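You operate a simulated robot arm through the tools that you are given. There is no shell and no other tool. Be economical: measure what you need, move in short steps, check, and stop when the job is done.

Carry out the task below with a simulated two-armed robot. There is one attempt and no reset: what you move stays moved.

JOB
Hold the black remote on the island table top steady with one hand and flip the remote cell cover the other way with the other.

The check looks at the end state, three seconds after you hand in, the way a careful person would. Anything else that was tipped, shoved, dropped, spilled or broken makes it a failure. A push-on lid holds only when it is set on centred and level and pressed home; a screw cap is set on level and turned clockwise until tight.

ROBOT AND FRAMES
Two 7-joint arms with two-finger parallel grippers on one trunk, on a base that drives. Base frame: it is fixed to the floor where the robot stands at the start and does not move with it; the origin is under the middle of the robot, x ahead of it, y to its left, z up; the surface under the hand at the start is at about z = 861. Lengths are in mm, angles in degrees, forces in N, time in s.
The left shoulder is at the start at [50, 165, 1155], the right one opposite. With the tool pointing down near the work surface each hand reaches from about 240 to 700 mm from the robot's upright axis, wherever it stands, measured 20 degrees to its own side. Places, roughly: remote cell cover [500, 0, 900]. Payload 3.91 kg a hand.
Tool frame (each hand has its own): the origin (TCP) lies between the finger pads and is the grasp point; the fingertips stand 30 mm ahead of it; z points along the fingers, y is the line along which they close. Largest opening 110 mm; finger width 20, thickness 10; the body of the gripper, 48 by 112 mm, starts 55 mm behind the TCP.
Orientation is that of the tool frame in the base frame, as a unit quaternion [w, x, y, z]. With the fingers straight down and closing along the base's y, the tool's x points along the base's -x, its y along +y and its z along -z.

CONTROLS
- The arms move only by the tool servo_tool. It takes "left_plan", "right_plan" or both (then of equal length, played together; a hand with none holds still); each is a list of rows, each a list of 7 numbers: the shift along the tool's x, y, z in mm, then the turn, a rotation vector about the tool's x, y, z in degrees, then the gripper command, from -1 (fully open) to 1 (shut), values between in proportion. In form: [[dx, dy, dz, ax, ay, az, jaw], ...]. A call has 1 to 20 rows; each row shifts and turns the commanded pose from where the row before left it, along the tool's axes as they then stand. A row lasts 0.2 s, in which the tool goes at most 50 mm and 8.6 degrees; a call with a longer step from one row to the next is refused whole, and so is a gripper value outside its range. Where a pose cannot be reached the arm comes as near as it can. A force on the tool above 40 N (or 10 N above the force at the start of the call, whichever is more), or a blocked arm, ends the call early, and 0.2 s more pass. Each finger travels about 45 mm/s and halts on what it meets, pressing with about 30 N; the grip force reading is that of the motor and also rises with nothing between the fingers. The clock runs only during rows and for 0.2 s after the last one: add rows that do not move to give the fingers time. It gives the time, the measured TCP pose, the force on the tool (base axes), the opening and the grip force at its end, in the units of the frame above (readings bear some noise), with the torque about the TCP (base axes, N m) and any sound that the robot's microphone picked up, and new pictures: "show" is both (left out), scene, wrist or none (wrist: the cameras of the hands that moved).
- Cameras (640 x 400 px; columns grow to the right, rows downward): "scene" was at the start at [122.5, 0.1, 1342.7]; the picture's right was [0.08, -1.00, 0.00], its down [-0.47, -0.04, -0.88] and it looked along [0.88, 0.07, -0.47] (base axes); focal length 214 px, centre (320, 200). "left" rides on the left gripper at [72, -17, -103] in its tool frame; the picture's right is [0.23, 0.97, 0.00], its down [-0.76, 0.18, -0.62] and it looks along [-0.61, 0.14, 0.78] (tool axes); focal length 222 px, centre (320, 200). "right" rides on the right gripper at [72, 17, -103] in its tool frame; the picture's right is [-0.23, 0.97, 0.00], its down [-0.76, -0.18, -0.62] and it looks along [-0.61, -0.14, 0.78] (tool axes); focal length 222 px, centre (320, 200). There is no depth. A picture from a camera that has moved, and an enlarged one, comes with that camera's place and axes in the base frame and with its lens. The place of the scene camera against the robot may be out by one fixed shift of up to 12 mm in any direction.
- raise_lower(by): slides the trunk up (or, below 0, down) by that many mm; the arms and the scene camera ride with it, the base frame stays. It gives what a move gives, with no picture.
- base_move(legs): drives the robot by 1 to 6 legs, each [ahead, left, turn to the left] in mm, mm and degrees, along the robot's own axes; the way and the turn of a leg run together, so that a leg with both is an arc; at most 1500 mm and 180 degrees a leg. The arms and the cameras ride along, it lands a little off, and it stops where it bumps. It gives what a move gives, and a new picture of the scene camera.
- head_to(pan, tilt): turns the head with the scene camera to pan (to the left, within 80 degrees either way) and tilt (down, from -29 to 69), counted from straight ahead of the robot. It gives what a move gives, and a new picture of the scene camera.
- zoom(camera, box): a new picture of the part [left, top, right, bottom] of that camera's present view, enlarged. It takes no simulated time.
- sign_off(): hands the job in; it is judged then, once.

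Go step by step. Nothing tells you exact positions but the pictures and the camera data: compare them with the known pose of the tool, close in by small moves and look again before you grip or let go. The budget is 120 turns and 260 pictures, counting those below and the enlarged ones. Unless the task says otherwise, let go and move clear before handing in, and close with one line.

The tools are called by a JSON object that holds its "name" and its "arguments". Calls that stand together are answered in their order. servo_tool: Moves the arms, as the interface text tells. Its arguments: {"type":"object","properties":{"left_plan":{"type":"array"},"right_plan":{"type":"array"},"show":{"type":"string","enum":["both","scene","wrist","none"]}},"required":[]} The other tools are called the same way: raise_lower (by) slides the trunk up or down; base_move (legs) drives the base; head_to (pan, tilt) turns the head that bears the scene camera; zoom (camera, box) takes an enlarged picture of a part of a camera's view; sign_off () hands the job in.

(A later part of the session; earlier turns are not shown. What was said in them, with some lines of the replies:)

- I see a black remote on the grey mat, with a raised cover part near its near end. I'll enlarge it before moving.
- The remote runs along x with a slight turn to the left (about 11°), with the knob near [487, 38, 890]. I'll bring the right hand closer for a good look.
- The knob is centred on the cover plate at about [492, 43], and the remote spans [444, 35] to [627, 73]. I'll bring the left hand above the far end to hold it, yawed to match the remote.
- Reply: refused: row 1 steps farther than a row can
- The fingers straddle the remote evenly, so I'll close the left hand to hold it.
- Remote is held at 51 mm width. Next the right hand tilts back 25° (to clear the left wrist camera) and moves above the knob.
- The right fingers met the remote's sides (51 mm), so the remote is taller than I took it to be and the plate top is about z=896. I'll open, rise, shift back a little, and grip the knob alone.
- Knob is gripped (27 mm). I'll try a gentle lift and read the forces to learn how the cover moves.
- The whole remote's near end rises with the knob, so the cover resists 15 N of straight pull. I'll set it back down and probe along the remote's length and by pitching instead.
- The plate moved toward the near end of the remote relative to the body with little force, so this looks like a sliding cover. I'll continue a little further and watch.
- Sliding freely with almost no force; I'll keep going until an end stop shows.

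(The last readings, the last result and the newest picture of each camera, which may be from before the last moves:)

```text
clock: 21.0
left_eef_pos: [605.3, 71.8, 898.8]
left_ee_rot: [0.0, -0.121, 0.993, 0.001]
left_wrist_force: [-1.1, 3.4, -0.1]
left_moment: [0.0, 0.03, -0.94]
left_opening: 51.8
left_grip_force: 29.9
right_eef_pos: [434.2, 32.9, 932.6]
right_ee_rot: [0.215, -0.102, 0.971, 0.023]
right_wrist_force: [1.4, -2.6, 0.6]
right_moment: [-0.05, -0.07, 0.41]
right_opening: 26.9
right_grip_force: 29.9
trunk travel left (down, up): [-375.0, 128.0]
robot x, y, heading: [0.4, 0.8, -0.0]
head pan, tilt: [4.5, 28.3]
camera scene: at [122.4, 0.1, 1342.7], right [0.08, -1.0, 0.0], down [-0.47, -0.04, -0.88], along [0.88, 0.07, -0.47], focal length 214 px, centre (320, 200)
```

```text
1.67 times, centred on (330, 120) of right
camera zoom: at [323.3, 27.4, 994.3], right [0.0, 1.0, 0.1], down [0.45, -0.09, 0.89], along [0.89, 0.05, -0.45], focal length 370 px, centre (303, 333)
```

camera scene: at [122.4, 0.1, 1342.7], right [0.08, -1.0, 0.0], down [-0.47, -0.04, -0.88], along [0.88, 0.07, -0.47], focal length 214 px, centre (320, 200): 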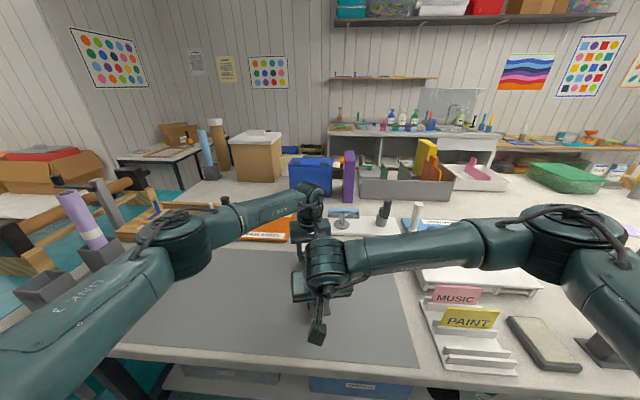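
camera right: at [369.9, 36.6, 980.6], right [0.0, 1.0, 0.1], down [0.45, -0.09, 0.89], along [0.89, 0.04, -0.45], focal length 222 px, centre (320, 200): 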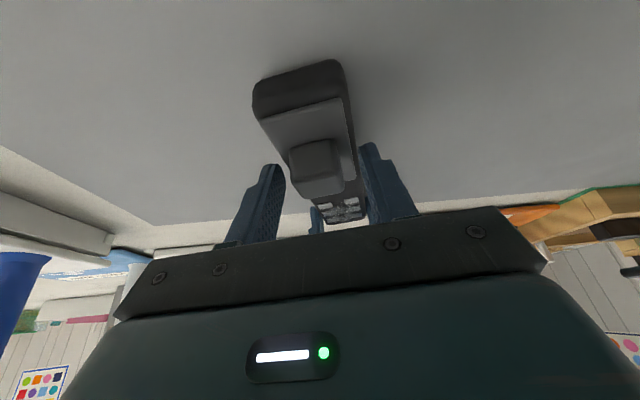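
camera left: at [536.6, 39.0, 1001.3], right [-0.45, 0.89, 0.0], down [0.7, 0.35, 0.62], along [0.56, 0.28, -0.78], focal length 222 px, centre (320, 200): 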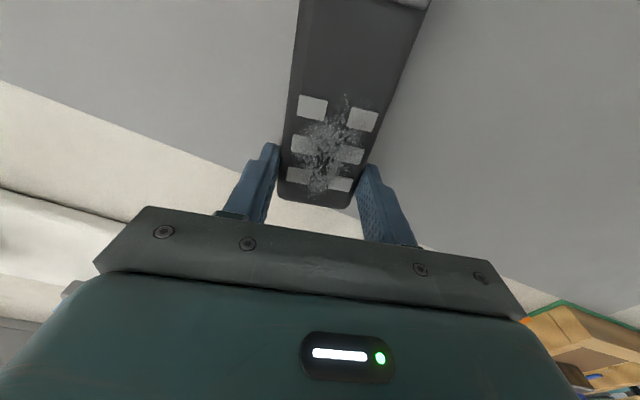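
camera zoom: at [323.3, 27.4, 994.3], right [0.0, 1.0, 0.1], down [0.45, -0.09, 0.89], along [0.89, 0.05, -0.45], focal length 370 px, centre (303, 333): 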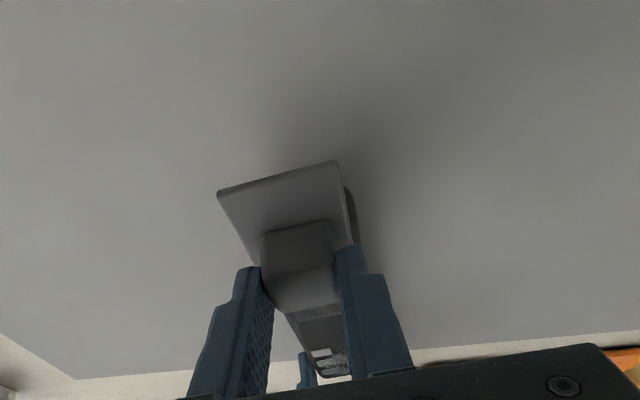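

{"name": "zoom", "arguments": {"camera": "right", "box": [300, 170, 360, 235]}}

{"name": "servo_tool", "arguments": {"right_plan": [[1.8, 0.2, -0.85, 0, 0, 0, 0.8], [1.8, 0.1, -0.85, 0, 0, 0, 0.8], [1.8, 0.1, -0.85, 0, 0, 0, 0.8], [1.8, 0.1, -0.85, 0, 0, 0, 0.8], [0, 0, 0, 0, 0, 0, 0.8]], "show": "none"}}

{"name": "zoom", "arguments": {"camera": "right", "box": [280, 170, 380, 240]}}

{"name": "zoom", "arguments": {"camera": "scene", "box": [280, 230, 360, 350]}}

```text
6.15 times, centred on (330, 202) of right
camera zoom: at [323.3, 27.4, 994.3], right [0.0, 1.0, 0.1], down [0.45, -0.09, 0.89], along [0.89, 0.05, -0.45], focal length 1367 px, centre (258, 185)
```

zoom: 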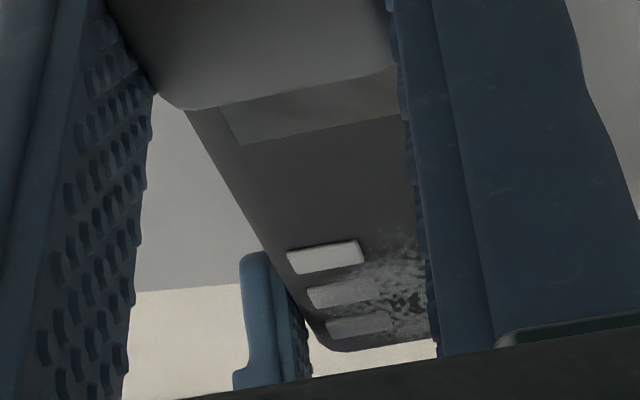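

```text
clock: 22.2
left_eef_pos: [603.7, 72.8, 897.3]
left_ee_rot: [-0.001, -0.12, 0.993, 0.0]
left_wrist_force: [-1.3, 4.3, -1.6]
left_moment: [-0.01, 0.02, -1.01]
left_opening: 51.2
left_grip_force: 29.8
right_eef_pos: [425.4, 31.6, 931.2]
right_ee_rot: [0.216, -0.102, 0.971, 0.023]
right_wrist_force: [0.8, -4.4, 0.8]
right_moment: [-0.07, -0.11, 0.28]
right_opening: 27.3
right_grip_force: 30.2
trunk travel left (down, up): [-375.0, 128.0]
robot x, y, heading: [-0.9, 0.4, -0.3]
head pan, tilt: [4.5, 28.3]
```

```text
5.71 times, centred on (330, 205) of right
camera zoom: at [315.0, 26.6, 994.2], right [0.0, 1.0, 0.1], down [0.45, -0.09, 0.89], along [0.89, 0.04, -0.45], focal length 1269 px, centre (263, 171)
```

zoom: 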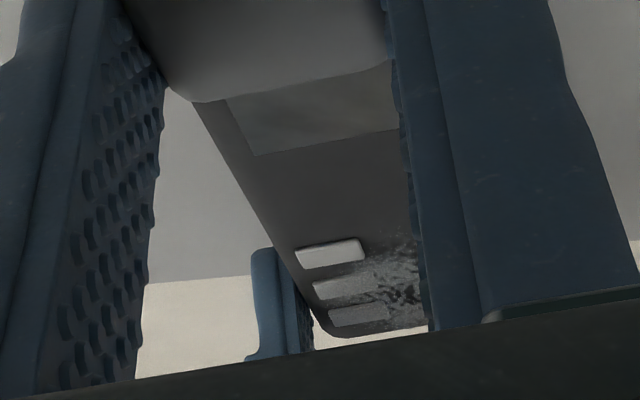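

```text
3.33 times, centred on (320, 290) of scene
camera zoom: at [122.5, 0.0, 1342.7], right [0.08, -1.0, 0.0], down [-0.47, -0.04, -0.88], along [0.88, 0.07, -0.47], focal length 715 px, centre (320, -100)
```

zoom: 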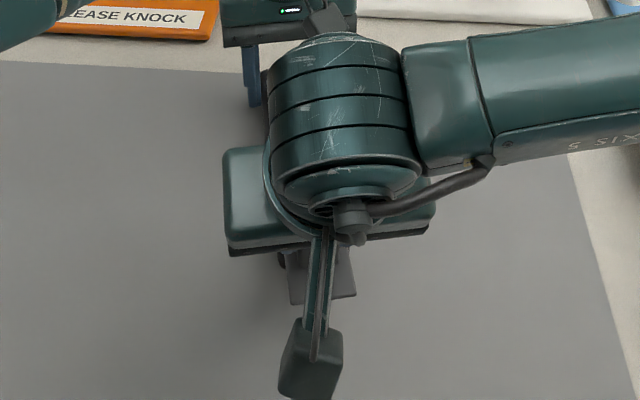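

{"name": "servo_tool", "arguments": {"right_plan": [[1.8, 0.3, -0.85, 0, 0, 0, 0.8], [1.8, 0.2, -0.85, 0, 0, 0, 0.8], [1.8, 0.1, -0.85, 0, 0, 0, 0.8], [1.8, 0.1, -0.85, 0, 0, 0, 0.8], [1.8, 0.1, -0.85, 0, 0, 0, 0.8], [0, 0, 0, 0, 0, 0, 0.8]], "show": "none"}}

{"name": "zoom", "arguments": {"camera": "right", "box": [200, 0, 460, 240]}}

{"name": "zoom", "arguments": {"camera": "left", "box": [200, 0, 460, 200]}}

```text
clock: 23.6
left_eef_pos: [602.6, 72.2, 897.4]
left_ee_rot: [0.0, -0.12, 0.993, 0.0]
left_wrist_force: [-1.3, 4.4, -1.7]
left_moment: [0.0, -0.1, -0.97]
left_opening: 51.8
left_grip_force: 30.0
right_eef_pos: [415.4, 30.2, 931.5]
right_ee_rot: [0.216, -0.102, 0.971, 0.023]
right_wrist_force: [1.2, -6.6, 5.5]
right_moment: [-0.2, -0.19, 0.15]
right_opening: 27.3
right_grip_force: 30.5
trunk travel left (down, up): [-375.0, 128.0]
robot x, y, heading: [-1.6, -1.5, -0.1]
head pan, tilt: [4.5, 28.3]
```

```text
1.67 times, centred on (330, 120) of right
camera zoom: at [305.3, 25.1, 994.0], right [0.0, 1.0, 0.1], down [0.45, -0.09, 0.89], along [0.89, 0.04, -0.45], focal length 370 px, centre (303, 333)
```

zoom: 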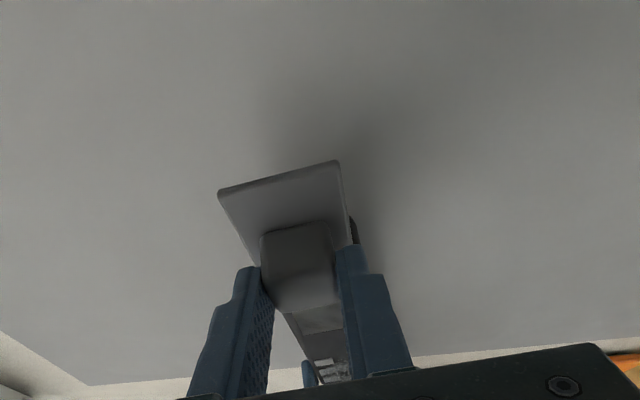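

```text
2.00 times, centred on (330, 100) of left
camera zoom: at [536.6, 39.2, 1001.3], right [-0.45, 0.89, 0.0], down [0.7, 0.35, 0.62], along [0.56, 0.28, -0.78], focal length 444 px, centre (300, 400)
```

zoom: 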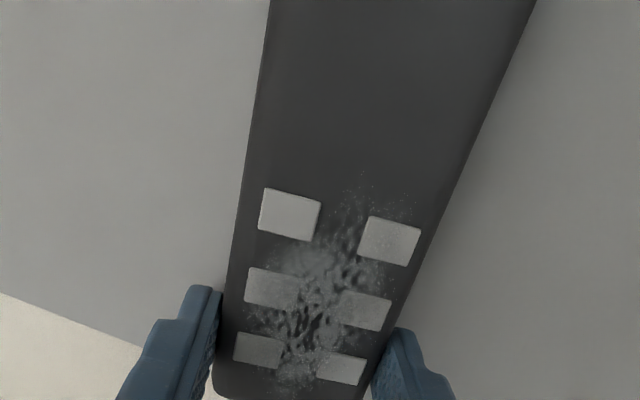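

{"name": "servo_tool", "arguments": {"right_plan": [[1.8, -0.8, -0.85, 0, 0, 0, 0.8], [1.8, -0.6, -0.85, 0, 0, 0, 0.8], [1.8, 0, -0.85, 0, 0, 0, 0.8], [0, 0, 0, 0, 0, 0, 0.8]], "show": "none"}}

{"name": "servo_tool", "arguments": {"right_plan": [[1.8, 0, -0.85, 0, 0, 0, 0.8], [1.8, 0, -0.85, 0, 0, 0, 0.8], [1.8, 0, -0.85, 0, 0, 0, 0.8], [0, 0, 0, 0, 0, 0, 0.8]], "show": "wrist"}}

{"name": "zoom", "arguments": {"camera": "left", "box": [200, 0, 460, 200]}}

```text
clock: 24.6
left_eef_pos: [602.0, 72.4, 898.1]
left_ee_rot: [0.0, -0.119, 0.993, -0.002]
left_wrist_force: [-2.7, -2.0, 0.7]
left_moment: [0.05, 0.15, -0.12]
left_opening: 51.5
left_grip_force: 29.4
right_eef_pos: [410.1, 28.1, 932.4]
right_ee_rot: [0.215, -0.103, 0.971, 0.024]
right_wrist_force: [3.8, 3.2, 0.2]
right_moment: [0.08, -0.02, 0.38]
right_opening: 26.9
right_grip_force: 30.0
trunk travel left (down, up): [-375.0, 128.0]
robot x, y, heading: [3.1, 0.1, 0.1]
head pan, tilt: [4.5, 28.3]
```

```text
clock: 25.6
left_eef_pos: [602.5, 69.4, 897.9]
left_ee_rot: [-0.004, -0.118, 0.993, -0.001]
left_wrist_force: [-22.1, -9.0, 5.6]
left_moment: [-0.09, 0.58, -0.05]
left_opening: 51.2
left_grip_force: 30.6
right_eef_pos: [405.4, 25.9, 932.8]
right_ee_rot: [0.218, -0.101, 0.971, 0.023]
right_wrist_force: [22.2, 8.0, -5.0]
right_moment: [0.18, -0.33, 0.5]
right_opening: 26.7
right_grip_force: 29.7
trunk travel left (down, up): [-375.0, 128.0]
robot x, y, heading: [2.8, 1.4, -0.3]
head pan, tilt: [4.5, 28.3]
camera right: at [295.3, 20.9, 993.6], right [0.0, 1.0, 0.1], down [0.45, -0.09, 0.89], along [0.89, 0.04, -0.45], focal length 222 px, centre (320, 200)
```

right: 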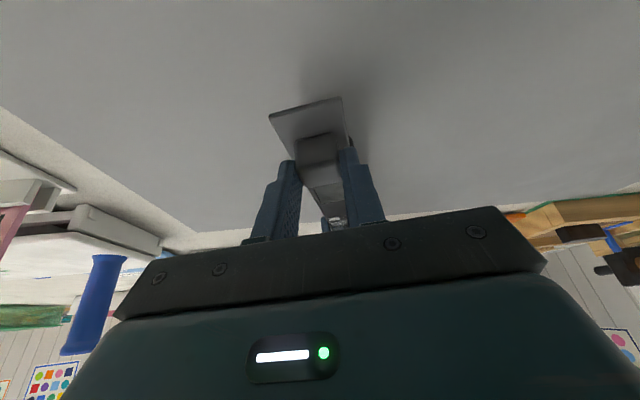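

```text
2.00 times, centred on (330, 100) of left
camera zoom: at [535.6, 37.8, 1001.4], right [-0.45, 0.89, 0.0], down [0.7, 0.35, 0.62], along [0.55, 0.28, -0.79], focal length 444 px, centre (300, 400)
```

zoom: 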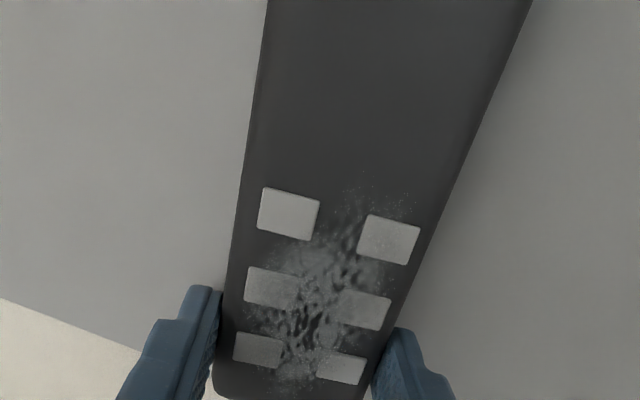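

The cover hit its end stop (22 N along x, after about 63 mm of travel), so it is at the other end. I'll ease off slightly and release the knob.

{"name": "servo_tool", "arguments": {"right_plan": [[-0.9, 0, 0.4, 0, 0, 0, 0.8], [0, 0, 0, 0, 0, 0, 0.3], [0, 0, 0, 0, 0, 0, 0], [0, 0, 0, 0, 0, 0, -0.1], [0, 0, -20, 0, 0, 0, -0.1], [0, 0, -30, 0, 0, 0, -0.1], [0, 0, -40, 0, 0, 0, -0.1], [0, 0, -40, 0, 0, 0, -0.1], [0, 0, 0, 0, 0, 0, -0.1]]}}

{"name": "zoom", "arguments": {"camera": "scene", "box": [270, 230, 370, 350]}}

{"name": "zoom", "arguments": {"camera": "right", "box": [230, 60, 410, 240]}}

```text
clock: 27.6
left_eef_pos: [602.3, 73.3, 898.4]
left_ee_rot: [0.0, -0.119, 0.993, -0.001]
left_wrist_force: [-0.2, -1.0, -0.9]
left_moment: [0.0, -0.12, 0.0]
left_opening: 51.7
left_grip_force: 29.9
right_eef_pos: [351.9, 14.7, 1049.8]
right_ee_rot: [0.215, -0.101, 0.971, 0.022]
right_wrist_force: [-0.7, 0.8, 0.3]
right_moment: [0.02, 0.01, 0.04]
right_opening: 60.4
right_grip_force: 0.0
trunk travel left (down, up): [-375.0, 128.0]
robot x, y, heading: [-1.7, -1.7, -0.1]
head pan, tilt: [4.5, 28.3]
camera scene: at [122.6, 0.1, 1342.6], right [0.08, -1.0, 0.0], down [-0.47, -0.04, -0.88], along [0.88, 0.07, -0.47], focal length 214 px, centre (320, 200)
camera right: at [241.2, 8.3, 1112.1], right [0.0, 1.0, 0.1], down [0.45, -0.09, 0.89], along [0.89, 0.04, -0.45], focal length 222 px, centre (320, 200)
```

scene: 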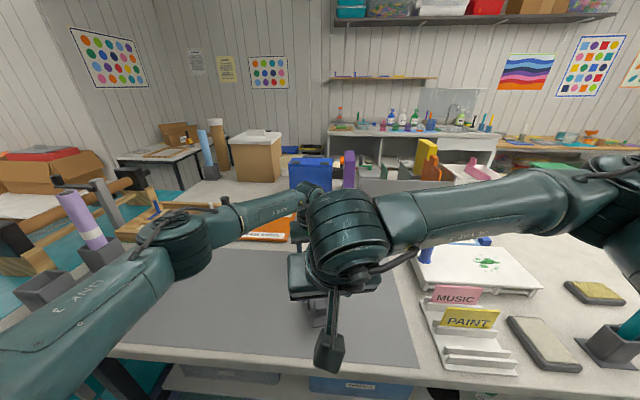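
right: 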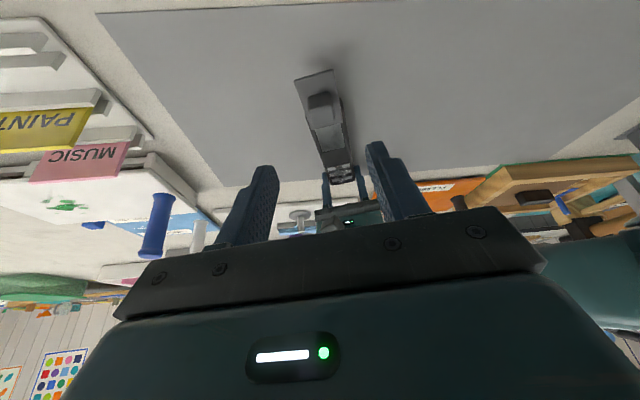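

```text
3.33 times, centred on (320, 290) of scene
camera zoom: at [122.6, 0.1, 1342.6], right [0.08, -1.0, 0.0], down [-0.47, -0.04, -0.88], along [0.88, 0.07, -0.47], focal length 715 px, centre (320, -100)
```

zoom: 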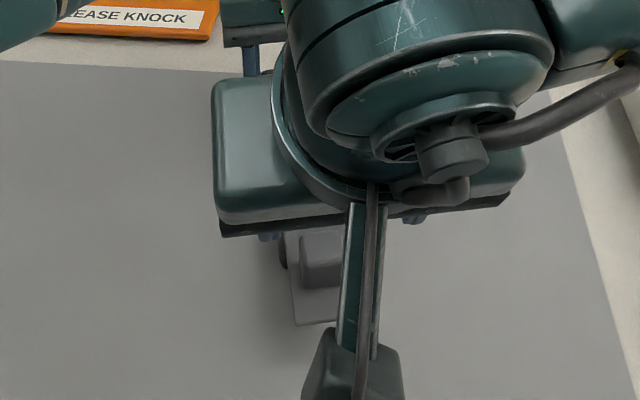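

```text
2.22 times, centred on (320, 150) of right
camera zoom: at [241.2, 8.3, 1112.1], right [0.0, 1.0, 0.1], down [0.45, -0.09, 0.89], along [0.89, 0.04, -0.45], focal length 494 px, centre (320, 311)
```

zoom: 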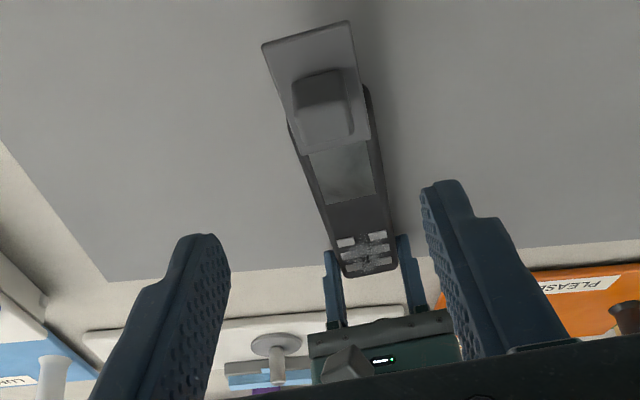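

The cover is slid fully to its other end, exposing the cell bay, and stays there. Now the left hand lets go and moves up clear while the right moves away.

{"name": "servo_tool", "arguments": {"left_plan": [[0, 0, 0, 0, 0, 0, 0.3], [0, 0, 0, 0, 0, 0, -0.1], [0, 0, 0, 0, 0, 0, -0.2], [0, 0, 0, 0, 0, 0, -0.2], [0, 0, -20, 0, 0, 0, -0.2], [0, 0, -40, 0, 0, 0, -0.2], [0, 0, -40, 0, 0, 0, -0.2], [0, 30, -35, 0, 0, 0, -0.2], [0, 40, -20, 0, 0, 0, -0.2], [0, 0, 0, 0, 0, 0, -0.2]], "right_plan": [[0, -30, -20, 0, 0, 0, -0.1], [0, -40, -10, 0, 0, 0, -0.1], [0, -45, 0, 0, 0, 0, -0.1], [0, -45, 0, 0, 0, 0, -0.1], [0, -30, 0, 0, 0, 0, -0.1], [0, 0, 0, 0, 0, 0, -0.1], [0, 0, 0, 0, 0, 0, -0.1], [0, 0, 0, 0, 0, 0, -0.1], [0, 0, 0, 0, 0, 0, -0.1], [0, 0, 0, 0, 0, 0, -0.1]]}}

{"name": "zoom", "arguments": {"camera": "scene", "box": [270, 230, 370, 350]}}

```text
clock: 29.8
left_eef_pos: [586.7, 138.7, 1053.4]
left_ee_rot: [-0.001, -0.12, 0.993, 0.001]
left_wrist_force: [-0.2, -0.2, -0.4]
left_moment: [-0.03, 0.04, 0.02]
left_opening: 65.9
left_grip_force: 0.1
right_eef_pos: [379.3, -172.4, 1077.1]
right_ee_rot: [0.215, -0.102, 0.971, 0.022]
right_wrist_force: [0.7, -0.1, 0.8]
right_moment: [0.01, 0.01, -0.01]
right_opening: 60.5
right_grip_force: 0.1
trunk travel left (down, up): [-375.0, 128.0]
robot x, y, heading: [-1.3, 2.4, 0.2]
head pan, tilt: [4.5, 28.3]
camera scene: at [122.7, -0.2, 1342.6], right [0.08, -1.0, 0.0], down [-0.47, -0.04, -0.88], along [0.88, 0.07, -0.47], focal length 214 px, centre (320, 200)
camera right: at [269.1, -178.1, 1139.1], right [0.0, 1.0, 0.1], down [0.45, -0.09, 0.89], along [0.89, 0.04, -0.45], focal length 222 px, centre (320, 200)
camera left: at [520.6, 105.8, 1156.9], right [-0.45, 0.89, 0.0], down [0.7, 0.35, 0.62], along [0.56, 0.28, -0.78], focal length 222 px, centre (320, 200)
```

scene: 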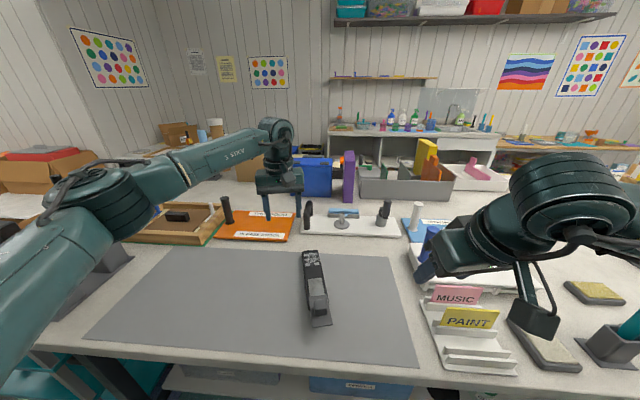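
right: 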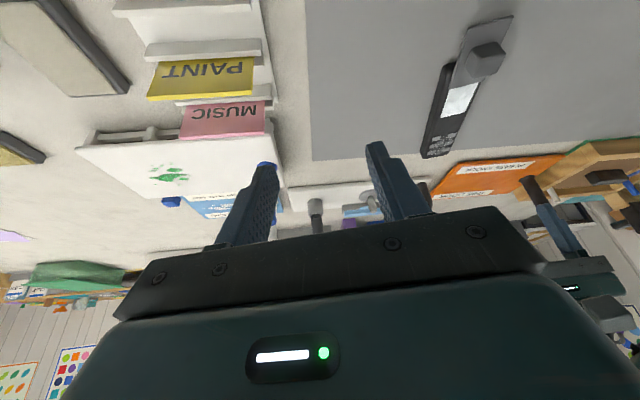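
left: 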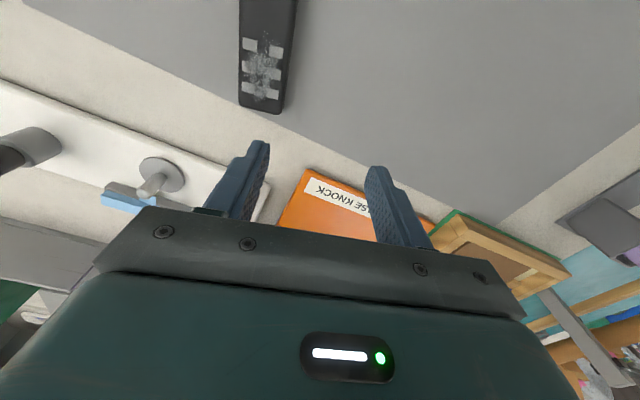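

```text
3.33 times, centred on (320, 290) of scene
camera zoom: at [122.7, -0.2, 1342.6], right [0.08, -1.0, 0.0], down [-0.47, -0.04, -0.88], along [0.88, 0.07, -0.47], focal length 715 px, centre (320, -100)
```

zoom: 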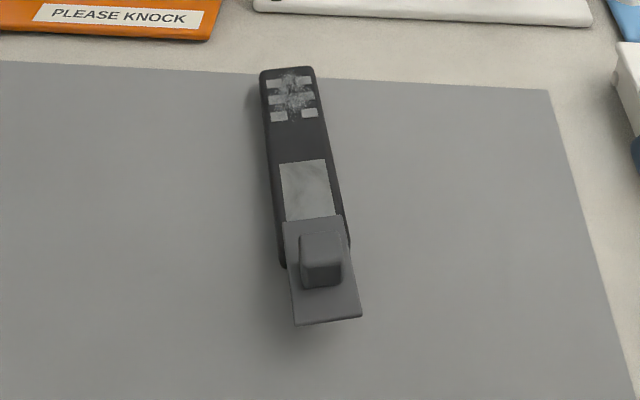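

The cover rests at its other end with the bay exposed. The remote is flat on the mat, both hands are clear, and nothing else was disturbed, so I'm handing in.

{"name": "sign_off", "arguments": {}}

```text
The job is handed in.
```

The job is handed in: the left hand held the remote while the right hand slid the cell cover about 63 mm to its other end stop, leaving the bay exposed. The cover turned out to slide rather than hinge, so I took "flip the other way" to mean moving it to the opposite end.
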